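You operate a simulated robot arm through the tools that you are given. There is no shell and no other tool. Be economical: measure what you need, move in short steps, check, and stop when the job is done.

The job below is to be done with a simulated robot arm. You get a single attempt, and the scene is never put back.

JOB
Put the coated slab from the window sill by the chiller on top of the transfer sheet there.

Only the result counts: the job must be done as asked and must still hold three seconds after the hand-in. Knocking over, shifting, dropping, spilling or breaking anything else fails it. Flat cloth is picked up by pressing the open fingertips on it (5 to 10 N) and closing them slowly along it; thin cloth reads only 2 to 8 mm in the jaws.

ROBOT AND FRAMES
A 7-joint arm with a two-finger parallel gripper, fixed in place. Base frame: the origin is at the foot of the arm, x ahead of it, y to its left, z up; the work surface is at about z = 0. Lengths are in mm, angles in degrees, forces in N, time in s.
With the tool pointing down near the work surface it reaches from about 220 to 580 mm from the base axis. Its first joint turns from -66.0 to 66.0 degrees. Payload 2.5 kg.
The tool frame sits at the grasp point between the pads (the TCP): z along the fingers, y along the line on which they close. The tips reach 23 mm beyond it. The gripper opens to 94 mm. The fingers are 38 mm wide and 10 mm thick; the gripper's body (54 by 96 mm) begins 39 mm behind the TCP.
Orientation is that of the tool frame in the base frame, as a unit quaternion [x, y, z, w]. With the fingers straight down and closing along the base's y, the tool's x points along the base's -x, its y along +y and its z along -z.

CONTROLS
- The arm moves only by the tool apply_moves. Its arguments are lists of equal length, an entry for each row: "angular": the turn, a rotation vector about the tool's x, y, z in degrees, a list of three; "xyz": the shift along the tool's x, y, z in mm, a list of three; "jaw": the opening, from 0 (shut) to 1 (fully open). In form: {"angular": [[ax, ay, az], ...], "xyz": [[dx, dy, dz], ...], "jaw": [jaw, ...]}. A call has 1 to 12 rows; each row shifts and turns the commanded pose from where the row before left it, along the tool's axes as they then stand. A row lasts 0.2 s, in which the tool goes at most 50 mm and 8.6 degrees; a call with a longer step from one row to the next is refused whole, and so is a gripper value outside its range. A pose out of reach is approached as far as the arm can. The call stops where the force on the tool passes 40 N (or 10 N more than at its start, if that is more) or the arm is blocked; 0.2 s more then pass. The fingers move at their own pace (about 108 mm/s each) and stop on an object; they squeeze with about 34 N. The grip force told is the motor's: it shows also when the fingers shut on nothing. Time passes only in rows, and 0.2 s behind the last, so rows that do not move let the fingers close. It gives the time, the measured TCP pose, the force on the tool (base axes), the opening and the grip force at its end, in the units of the frame above (readings bear some noise).
- Cameras (640 x 400 px; columns grow to the right, rows downward): "scene" is fixed at [124.4, -394.8, 542.6]; the picture's right is [0.87, -0.49, 0.00], its down [-0.30, -0.54, -0.79] and it looks along [0.38, 0.69, -0.62] (base axes); focal length 356 px, centre (320, 200). "wrist" rides on the gripper at [86, 16, -74] in the tool frame; the picture's right is [-0.18, 0.98, 0.00], its down [-0.58, -0.11, -0.81] and it looks along [-0.79, -0.15, 0.59] (tool axes); focal length 243 px, centre (320, 200). There is no depth. A picture from a camera that has moved, and an enlarged one, comes with that camera's place and axes in the base frame and with its lens. The place of the scene camera against the robot may be out by one fixed shift of up to 25 mm in any direction.
- get_image(camera): a new picture of that camera. The clock stands still meanwhile.
- zoom(camera, box): a new picture of the part [left, top, right, bottom] of that camera's present view, enlarged. The clock stands still meanwhile.
- finish_job(): hands the job in; it is judged then, once.

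Go step by step. Nothing tells you positions but the pictures and the camera data: compare them with the known pose of the tool, close in by small moves and look again before you grip or let go. The budget is 90 turns and 46 pictures, counting those below and the enlarged ones. Unless the task says otherwise, let go and move clear before handing in, and close with one line.

The tools are called after ">>>" as name(argument=value, ...) on one line, values as JSON. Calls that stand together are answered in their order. apply_moves: Moves the arm, as the interface text tells. Its arguments: {"type":"object","properties":{"angular":{"type":"array"},"xyz":{"type":"array"},"jaw":{"type":"array"}},"required":["angular","xyz","jaw"]} The other tools are called the same way: get_image (camera) takes a picture; zoom (camera, box) takes an enlarged picture of a part of a camera's view; finish_job () hands the job in.

At the start:

```text
t: 0.0
tcp_pos: [422.8, -102.7, 275.0]
orientation: [0.0, 1.0, 0.0, 0.0]
contact_force: [0.1, 1.4, -0.4]
gripper_width: 94.1
grasp_force: 0.0
```

scene: 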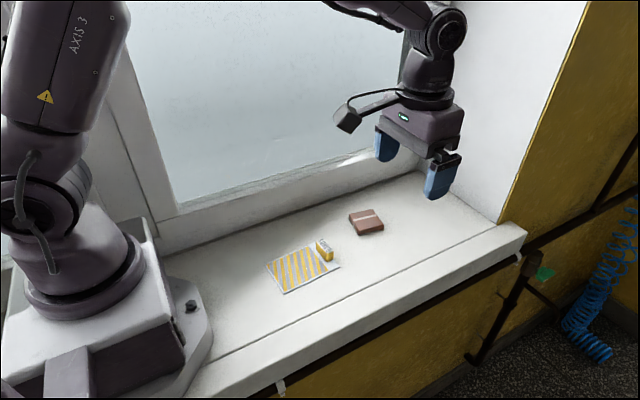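
wrist: 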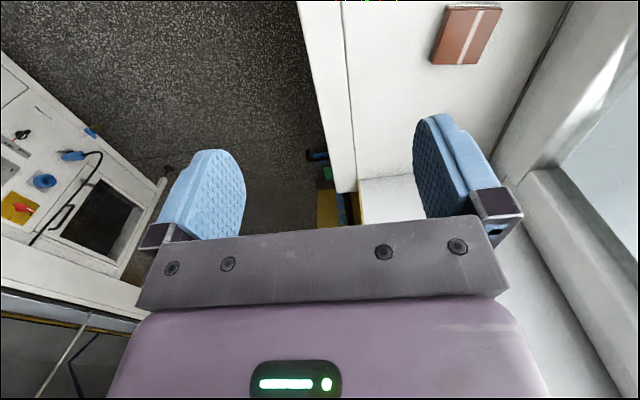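

The brown slab lies on the sill, with the striped transfer sheet and a small yellow box to its left in the scene view. I'll enlarge that area to measure.

>>> zoom(camera="scene", box=[250, 190, 410, 300])

```text
3.64 times, centred on (330, 245) of scene
camera zoom: at [124.4, -394.8, 542.6], right [0.87, -0.49, 0.0], down [-0.3, -0.54, -0.79], along [0.38, 0.69, -0.62], focal length 1293 px, centre (284, 36)
```

zoom: 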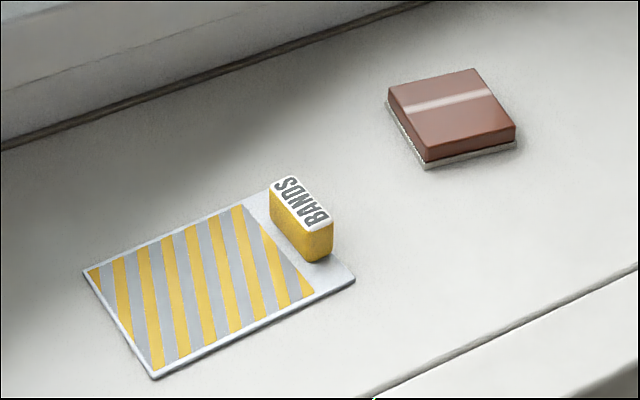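

The scene view puts the slab near (504, 81) and the sheet near (325, 42). The wrist view puts the slab near (485, 65), so the scene camera looks shifted by about (-18, -16). I'll move above the slab and look again.

>>> apply_moves(angular=[[0, 0, 0], [0, 0, 0], [0, 0, 0], [0, 0, 0], [0, 0, 0], [0, 0, 0], [0, 0, 0], [0, 0, 0], [0, 0, 6], [0, 0, 6]], xyz=[[-4, 21, 12], [-4, 21, 12], [-4, 21, 12], [-4, 21, 12], [-4, 21, 12], [-4, 21, 12], [-4, 21, 12], [-4, 21, 12], [0, 0, 0], [0, 0, 0]], jaw=[1, 1, 1, 1, 1, 1, 1, 1, 1, 1])

>>> get_image(camera="wrist")

>>> get_image(camera="scene")

```text
t: 2.2
tcp_pos: [454.5, 66.8, 179.2]
orientation: [0.105, 0.995, 0.001, 0.0]
contact_force: [-0.9, 0.0, 0.0]
gripper_width: 93.8
grasp_force: 0.1
```

```text
42 pictures are left
camera wrist: at [374.5, 100.4, 254.2], right [0.39, 0.92, 0.0], down [0.55, -0.23, 0.81], along [0.74, -0.31, -0.59], focal length 243 px, centre (320, 200)
```

wrist: 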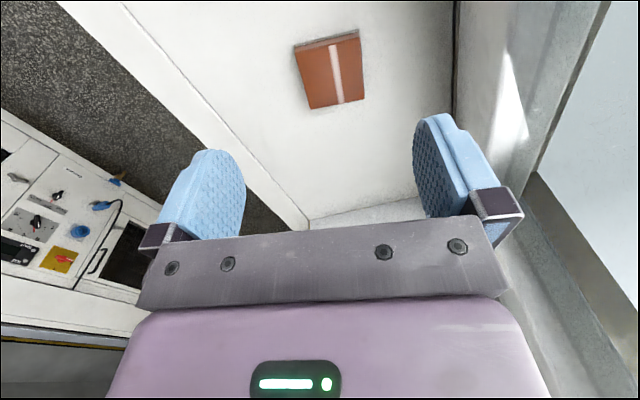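

```text
41 pictures are left
```

scene: 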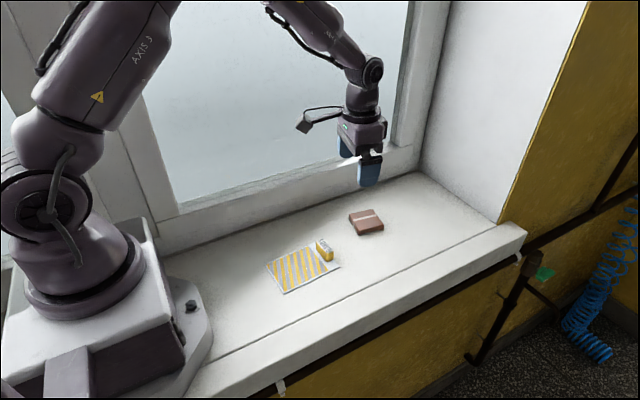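

The slab is in the wrist view ahead of the tool. I'll enlarge it to get its corners.

>>> zoom(camera="wrist", box=[270, 20, 398, 120])

```text
4.00 times, centred on (334, 70) of wrist
camera zoom: at [374.5, 100.4, 254.2], right [0.39, 0.92, 0.0], down [0.55, -0.23, 0.81], along [0.74, -0.31, -0.59], focal length 970 px, centre (264, 720)
```

zoom: 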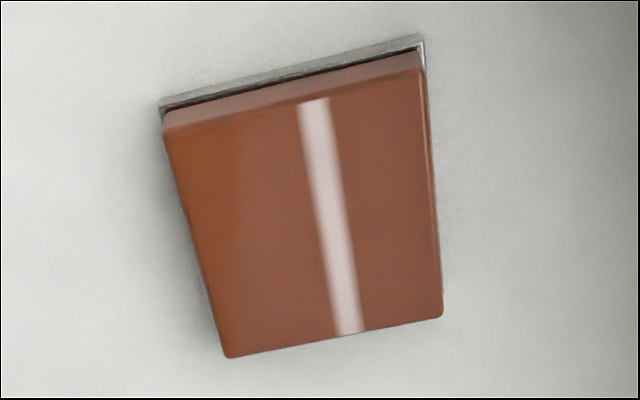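

The slab's top is centred near (491, 65), turned about -11°, roughly 60 mm square. I'll come over it at z≈85 and look again.

>>> apply_moves(angular=[[0, 0, -1], [0, 0, 0], [0, 0, 0], [0, 0, 0]], xyz=[[-18, 2.8, 23], [-18.3, 2.9, 23], [0, 0, 23], [0, 0, 25]], jaw=[1, 1, 1, 1])

>>> get_image(camera="wrist")

>>> zoom(camera="scene", box=[320, 180, 416, 240])

```text
t: 3.2
tcp_pos: [491.9, 63.9, 84.6]
orientation: [0.096, 0.995, 0.0, 0.0]
contact_force: [0.4, 0.8, 0.7]
gripper_width: 93.9
grasp_force: 0.1
```

```text
39 pictures are left
camera wrist: at [410.8, 96.4, 160.3], right [0.37, 0.93, 0.0], down [0.55, -0.22, 0.81], along [0.75, -0.3, -0.59], focal length 243 px, centre (320, 200)
```

wrist: 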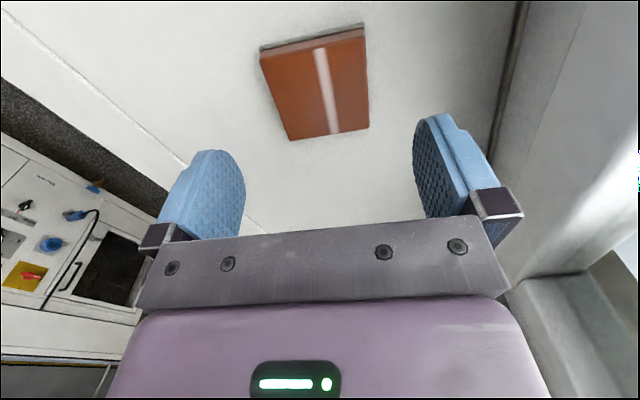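

```text
6.67 times, centred on (368, 210) of scene
camera zoom: at [124.4, -394.8, 542.6], right [0.87, -0.49, 0.0], down [-0.3, -0.54, -0.79], along [0.38, 0.69, -0.62], focal length 2370 px, centre (0, 133)
```

zoom: 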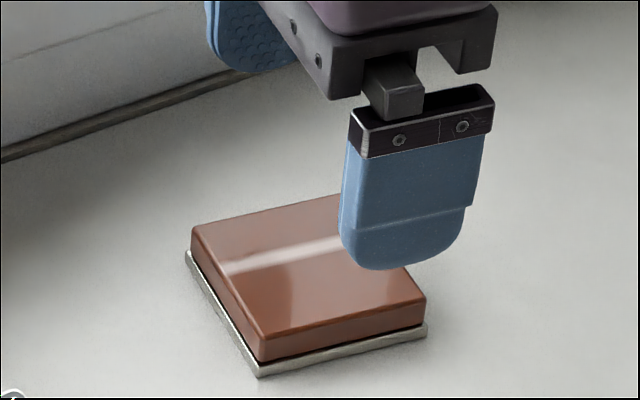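

The slab is centred between the fingers and sits on, or has, a thin grey base. I'll descend beside it so the tips hold only the brown part, then check the height.

>>> apply_moves(angular=[[0, 0, 0], [0, 0, 0], [0, 0, 0], [0, 0, 0]], xyz=[[0, 0, 16], [0, 0, 16], [0, 0, 14], [0, 0, 8]], jaw=[1, 1, 1, 1])

>>> zoom(camera="scene", box=[320, 180, 416, 240])

>>> get_image(camera="wrist")

```text
t: 4.2
tcp_pos: [492.9, 63.6, 30.2]
orientation: [0.096, 0.995, 0.0, 0.001]
contact_force: [0.3, 0.2, 0.2]
gripper_width: 94.0
grasp_force: 0.0
```

```text
6.67 times, centred on (368, 210) of scene
camera zoom: at [124.4, -394.8, 542.6], right [0.87, -0.49, 0.0], down [-0.3, -0.54, -0.79], along [0.38, 0.69, -0.62], focal length 2370 px, centre (0, 133)
```

zoom: 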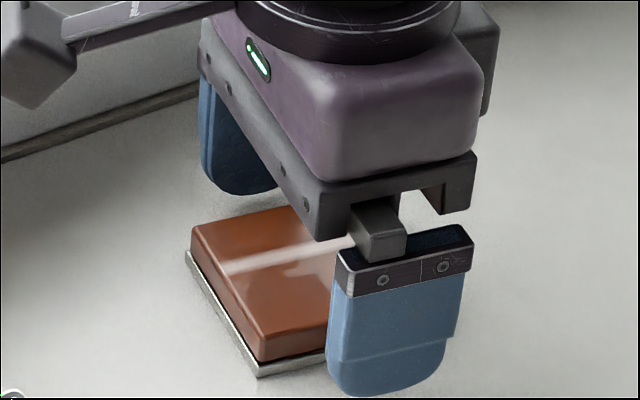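

```text
36 pictures are left
camera wrist: at [411.9, 96.6, 105.8], right [0.37, 0.93, 0.0], down [0.55, -0.22, 0.81], along [0.75, -0.3, -0.59], focal length 243 px, centre (320, 200)
```

wrist: 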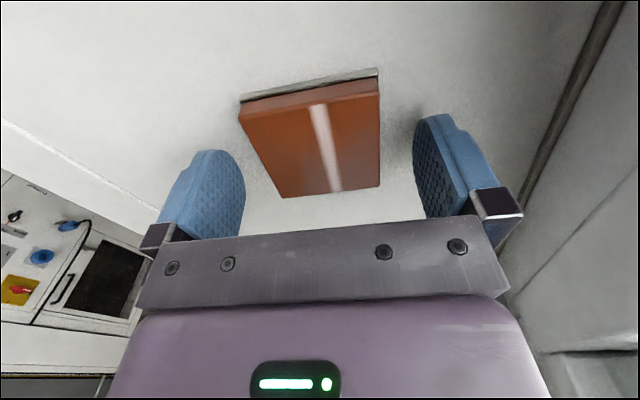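

The tips are at about z=7, on either side of the slab. I'll close gradually onto it.

>>> apply_moves(angular=[[0, 0, 0], [0, 0, 0], [0, 0, 0], [0, 0, 0], [0, 0, 0], [0, 0, 0], [0, 0, 0]], xyz=[[0, 0, 0], [0, 0, 0], [0, 0, 0], [0, 0, 0], [0, 0, 0], [0, 0, 0], [0, 0, 0]], jaw=[0.85, 0.72, 0.67, 0.63, 0.6, 0.55, 0.5])

>>> get_image(camera="wrist")

```text
t: 5.8
tcp_pos: [492.8, 64.0, 29.6]
orientation: [0.096, 0.995, 0.0, 0.0]
contact_force: [0.7, 0.1, 0.1]
gripper_width: 58.8
grasp_force: 34.2
```

```text
35 pictures are left
camera wrist: at [411.8, 96.6, 106.0], right [0.37, 0.93, 0.0], down [0.55, -0.22, 0.81], along [0.75, -0.3, -0.59], focal length 243 px, centre (320, 200)
```

wrist: 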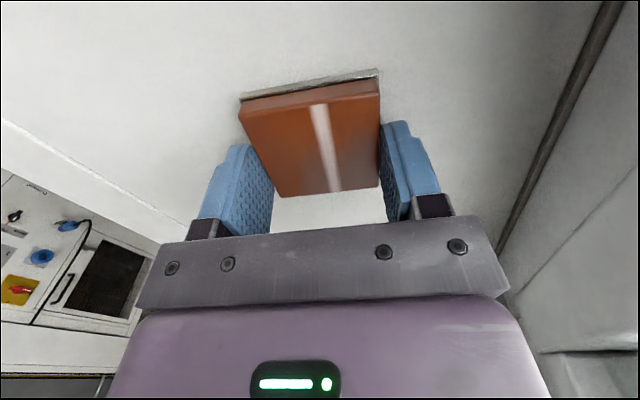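

The slab is held at 58.8 mm with 34 N. I'll lift it a little and see whether the grey base comes along.

>>> apply_moves(angular=[[0, 0, 0], [0, 0, 0], [0, 0, 0], [0, 0, 0]], xyz=[[0, 0, -3], [0, 0, -6], [0, 0, -8], [0, 0, -8]], jaw=[0.4, 0.4, 0.4, 0.4])

>>> get_image(camera="wrist")

>>> zoom(camera="scene", box=[320, 180, 416, 240])

```text
t: 6.8
tcp_pos: [492.0, 63.5, 55.8]
orientation: [0.096, 0.995, 0.0, 0.0]
contact_force: [0.3, -0.1, -2.0]
gripper_width: 59.1
grasp_force: 33.4
```

```text
34 pictures are left
camera wrist: at [411.1, 96.1, 131.6], right [0.37, 0.93, 0.0], down [0.55, -0.22, 0.81], along [0.75, -0.3, -0.59], focal length 243 px, centre (320, 200)
```

wrist: 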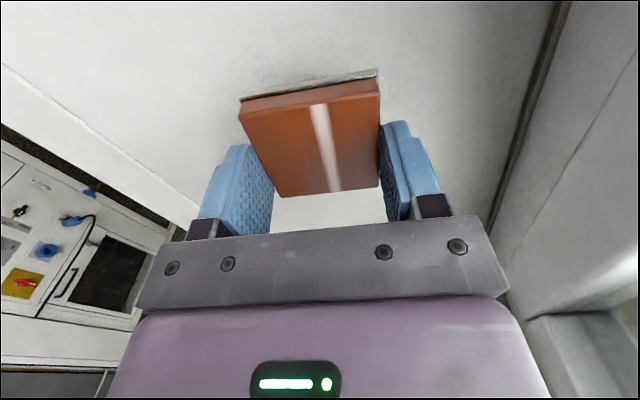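

```text
6.67 times, centred on (368, 210) of scene
camera zoom: at [124.4, -394.8, 542.6], right [0.87, -0.49, 0.0], down [-0.3, -0.54, -0.79], along [0.38, 0.69, -0.62], focal length 2370 px, centre (0, 133)
```

zoom: 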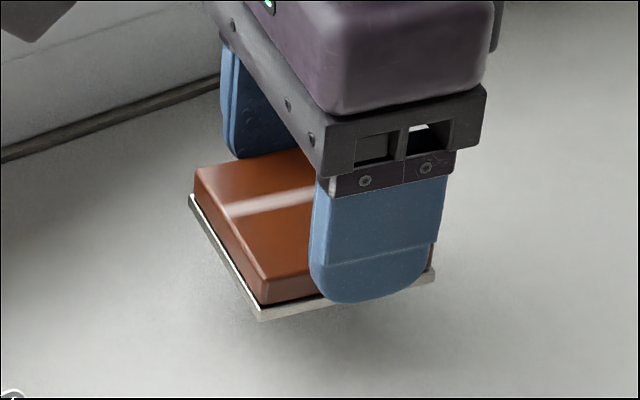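

The grey base lifted with the slab, so it is one piece, with its underside about 29.6 mm below the TCP. I'll raise it, turn it to match the sheet and move to where the wrist camera can see the sheet.

>>> apply_moves(angular=[[0, 0, 0], [0, 0, 0], [0, 0, -7], [0, 0, -6.5], [0, 0, 0], [0, 0, 0], [0, 0, 0], [0, 0, 0], [0, 0, 0], [0, 0, 0], [0, 0, 0], [0, 0, 0]], xyz=[[0, 0, -25], [0, 0, -25], [0, 0, -22], [0, 0, -22], [29.7, -15.5, 0], [29.7, -15.5, 0], [29.7, -15.5, 0], [29.7, -15.5, 0], [29.7, -15.5, 0], [29.7, -15.5, 0], [29.7, -15.5, 0], [29.7, -15.5, 0]], jaw=[0.4, 0.4, 0.4, 0.4, 0.4, 0.4, 0.4, 0.4, 0.4, 0.4, 0.4, 0.4])

>>> get_image(camera="wrist")

>>> get_image(camera="scene")

```text
t: 9.4
tcp_pos: [258.1, -70.3, 150.3]
orientation: [-0.022, 1.0, 0.0, -0.001]
contact_force: [0.5, 0.0, -1.6]
gripper_width: 59.1
grasp_force: 34.0
```

```text
32 pictures are left
camera wrist: at [172.1, -57.6, 225.7], right [0.14, 0.99, 0.0], down [0.59, -0.08, 0.81], along [0.8, -0.11, -0.59], focal length 243 px, centre (320, 200)
```

wrist: 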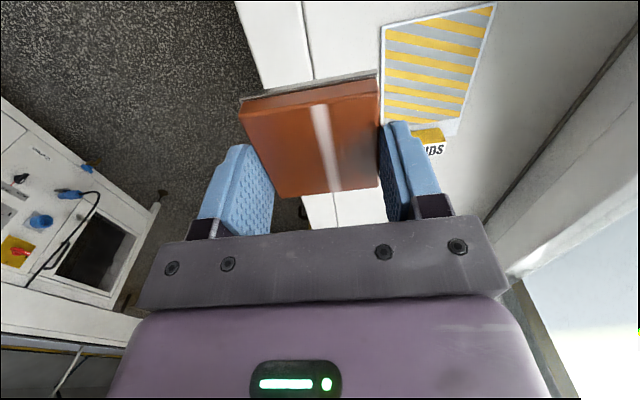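

```text
31 pictures are left
```

scene: 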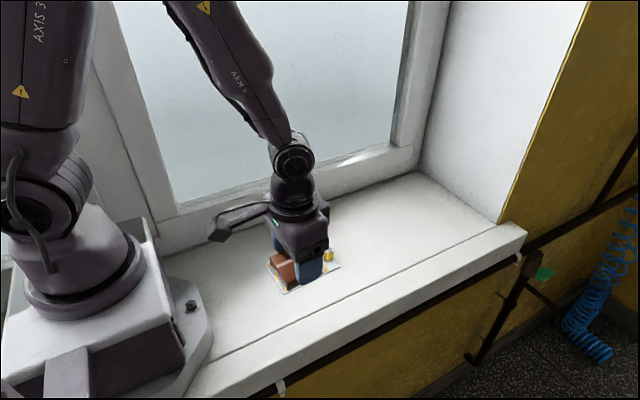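

>>> zoom(camera="wrist", box=[350, 0, 542, 160])

```text
2.50 times, centred on (446, 80) of wrist
camera zoom: at [172.1, -57.6, 225.7], right [0.14, 0.99, 0.0], down [0.59, -0.08, 0.81], along [0.8, -0.11, -0.59], focal length 606 px, centre (5, 500)
```

zoom: 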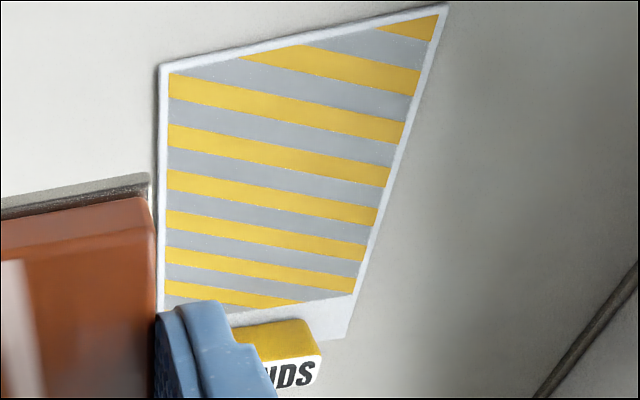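

The wrist and shifted scene estimates agree: the striped field is centred near (299, 24), yaw about 3°, and the box starts at x≈352. I'll move the slab above (300, 24) and come down part way.

>>> apply_moves(angular=[[0, 0, 0], [0, 0, 0], [0, 0, 0], [0, 0, 0], [0, 0, -0.7], [0, 0, 0], [0, 0, 0], [0, 0, 0]], xyz=[[-11.8, 23.2, 0], [-11.8, 23.3, 0], [-11.8, 23.3, 0], [-11.8, 23.2, 0], [0, 0, 25], [0, 0, 25], [0, 0, 25], [0, 0, 17]], jaw=[0.4, 0.4, 0.4, 0.4, 0.4, 0.4, 0.4, 0.4])

>>> get_image(camera="wrist")

>>> zoom(camera="scene", box=[250, 210, 378, 290])

```text
t: 11.2
tcp_pos: [302.9, 24.0, 56.7]
orientation: [-0.027, 1.0, -0.001, 0.0]
contact_force: [-0.2, -1.0, -1.1]
gripper_width: 59.0
grasp_force: 34.0
```

```text
29 pictures are left
camera wrist: at [216.8, 35.3, 132.5], right [0.13, 0.99, 0.0], down [0.59, -0.08, 0.81], along [0.8, -0.1, -0.59], focal length 243 px, centre (320, 200)
```

wrist: 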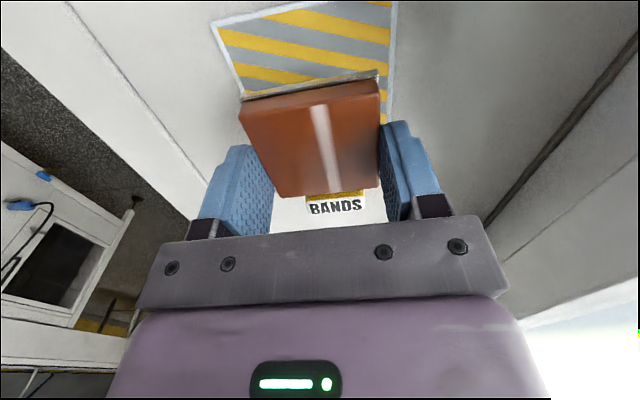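

```text
5.00 times, centred on (314, 250) of scene
camera zoom: at [124.4, -394.8, 542.6], right [0.87, -0.49, 0.0], down [-0.3, -0.54, -0.79], along [0.38, 0.69, -0.62], focal length 1778 px, centre (350, -50)
```

zoom: 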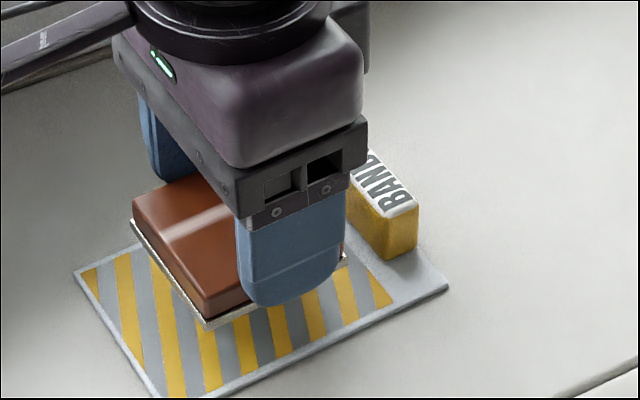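

The slab hangs over the middle of the stripes, clear of the box. I'll lower it gently to contact.

>>> apply_moves(angular=[[0, 0, 0], [0, 0, 0], [0, 0, 0], [0, 0, 0], [0, 0, 0]], xyz=[[2, 0, 8], [0, 0, 8], [0, 0, 5], [0, 0, 2], [0, 0, 1]], jaw=[0.4, 0.4, 0.4, 0.4, 0.4])

>>> zoom(camera="scene", box=[250, 210, 378, 290])

```text
t: 12.4
tcp_pos: [300.5, 25.5, 33.3]
orientation: [-0.028, 1.0, -0.001, 0.0]
contact_force: [0.0, 0.3, -1.2]
gripper_width: 59.0
grasp_force: 34.0
```

```text
5.00 times, centred on (314, 250) of scene
camera zoom: at [124.4, -394.8, 542.6], right [0.87, -0.49, 0.0], down [-0.3, -0.54, -0.79], along [0.38, 0.69, -0.62], focal length 1778 px, centre (350, -50)
```

zoom: 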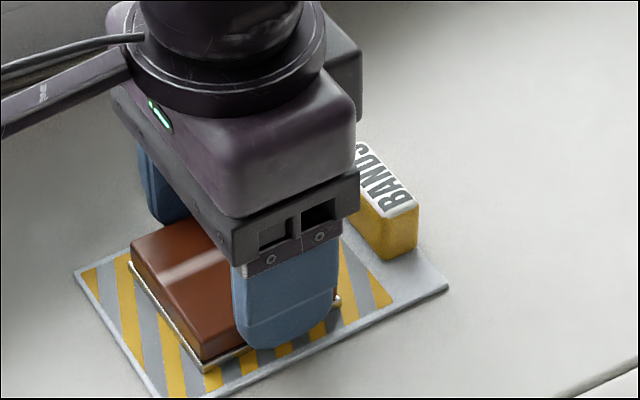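

Almost down; I'll take sub-millimetre steps until the force shows contact.

>>> apply_moves(angular=[[0, 0, 0], [0, 0, 0], [0, 0, 0]], xyz=[[0, 0, 0.8], [0, 0, 0.6], [0, 0, 0]], jaw=[0.4, 0.4, 0.4])

```text
t: 13.2
tcp_pos: [301.6, 23.8, 32.0]
orientation: [-0.029, 1.0, 0.0, 0.001]
contact_force: [-3.7, 0.7, 26.8]
gripper_width: 59.2
grasp_force: 33.6
```

Contact is made with the TCP at z≈32. I'll ease off slightly, then open slowly.

>>> apply_moves(angular=[[0, 0, 0], [0, 0, 0]], xyz=[[0, 0, -0.5], [0, 0, 0]], jaw=[0.4, 0.4])

```text
t: 13.8
tcp_pos: [301.4, 24.7, 31.6]
orientation: [-0.027, 1.0, 0.0, 0.001]
contact_force: [1.3, -0.5, 18.8]
gripper_width: 59.0
grasp_force: 33.7
```

>>> apply_moves(angular=[[0, 0, 0], [0, 0, 0], [0, 0, 0], [0, 0, 0], [0, 0, 0], [0, 0, 0], [0, 0, 0]], xyz=[[0, 0, -0.8], [0, 0, 0], [0, 0, 0], [0, 0, 0], [0, 0, 0], [0, 0, 0], [0, 0, 0]], jaw=[0.4, 0.4, 0.63, 0.66, 0.72, 0.8, 0.85])

>>> zoom(camera="scene", box=[250, 210, 378, 290])

>>> get_image(camera="wrist")

```text
t: 15.4
tcp_pos: [301.0, 25.1, 33.1]
orientation: [-0.028, 1.0, 0.0, 0.0]
contact_force: [0.2, -0.2, 0.2]
gripper_width: 80.0
grasp_force: 0.0
```

```text
5.00 times, centred on (314, 250) of scene
camera zoom: at [124.4, -394.8, 542.6], right [0.87, -0.49, 0.0], down [-0.3, -0.54, -0.79], along [0.38, 0.69, -0.62], focal length 1778 px, centre (350, -50)
```

zoom: 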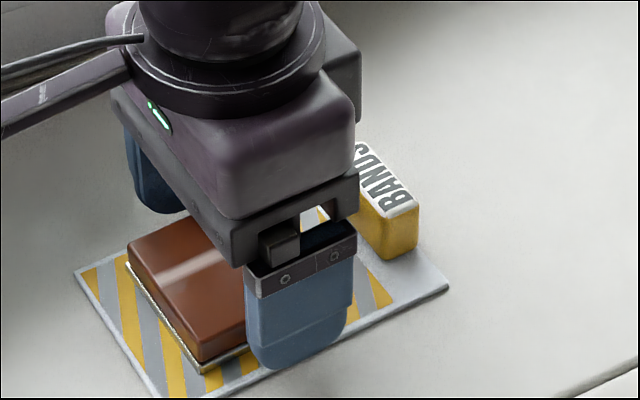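

```text
25 pictures are left
camera wrist: at [214.2, 36.2, 108.7], right [0.13, 0.99, 0.0], down [0.59, -0.08, 0.81], along [0.8, -0.1, -0.59], focal length 243 px, centre (320, 200)
```

wrist: 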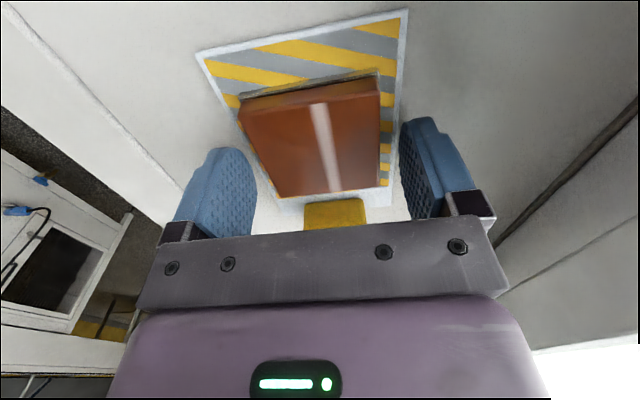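

The slab is released and lies flat on the sheet. I'll rise straight up and check.

>>> apply_moves(angular=[[0, 0, 0], [0, 0, 0], [0, 0, 0], [0, 0, 0], [0, 0, 0], [0, 0, 0], [0, 0, 0]], xyz=[[0, 0, -6], [0, 0, -20], [0, 0, -30], [0, 0, -40], [0, 0, -40], [0, 0, 0], [0, 0, 0]], jaw=[0.9, 0.9, 0.9, 0.9, 0.9, 0.9, 0.9])

>>> zoom(camera="scene", box=[250, 190, 410, 300])

```text
t: 17.0
tcp_pos: [300.2, 24.2, 170.8]
orientation: [-0.027, 1.0, 0.001, 0.0]
contact_force: [-0.1, 0.2, -0.6]
gripper_width: 84.9
grasp_force: 0.1
```

```text
3.64 times, centred on (330, 245) of scene
camera zoom: at [124.4, -394.8, 542.6], right [0.87, -0.49, 0.0], down [-0.3, -0.54, -0.79], along [0.38, 0.69, -0.62], focal length 1293 px, centre (284, 36)
```

zoom: 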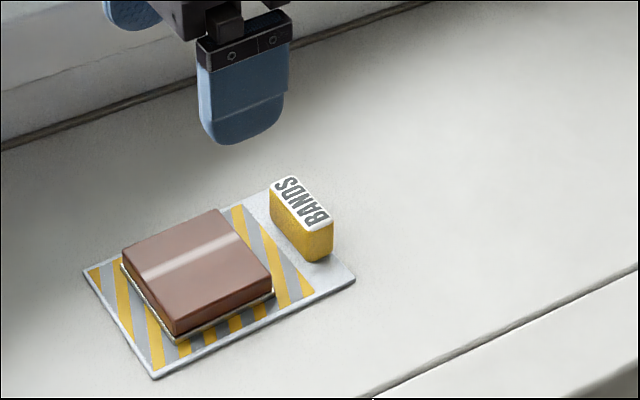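

The slab rests fully on the sheet, the sheet and box have not moved, and the gripper is clear. I'm handing in.

>>> finish_job()

```text
The job is handed in.
```

The coated slab now lies flat on the striped part of the transfer sheet; in the last picture the sheet and the "BANDS" box had not moved, and the job is handed in.
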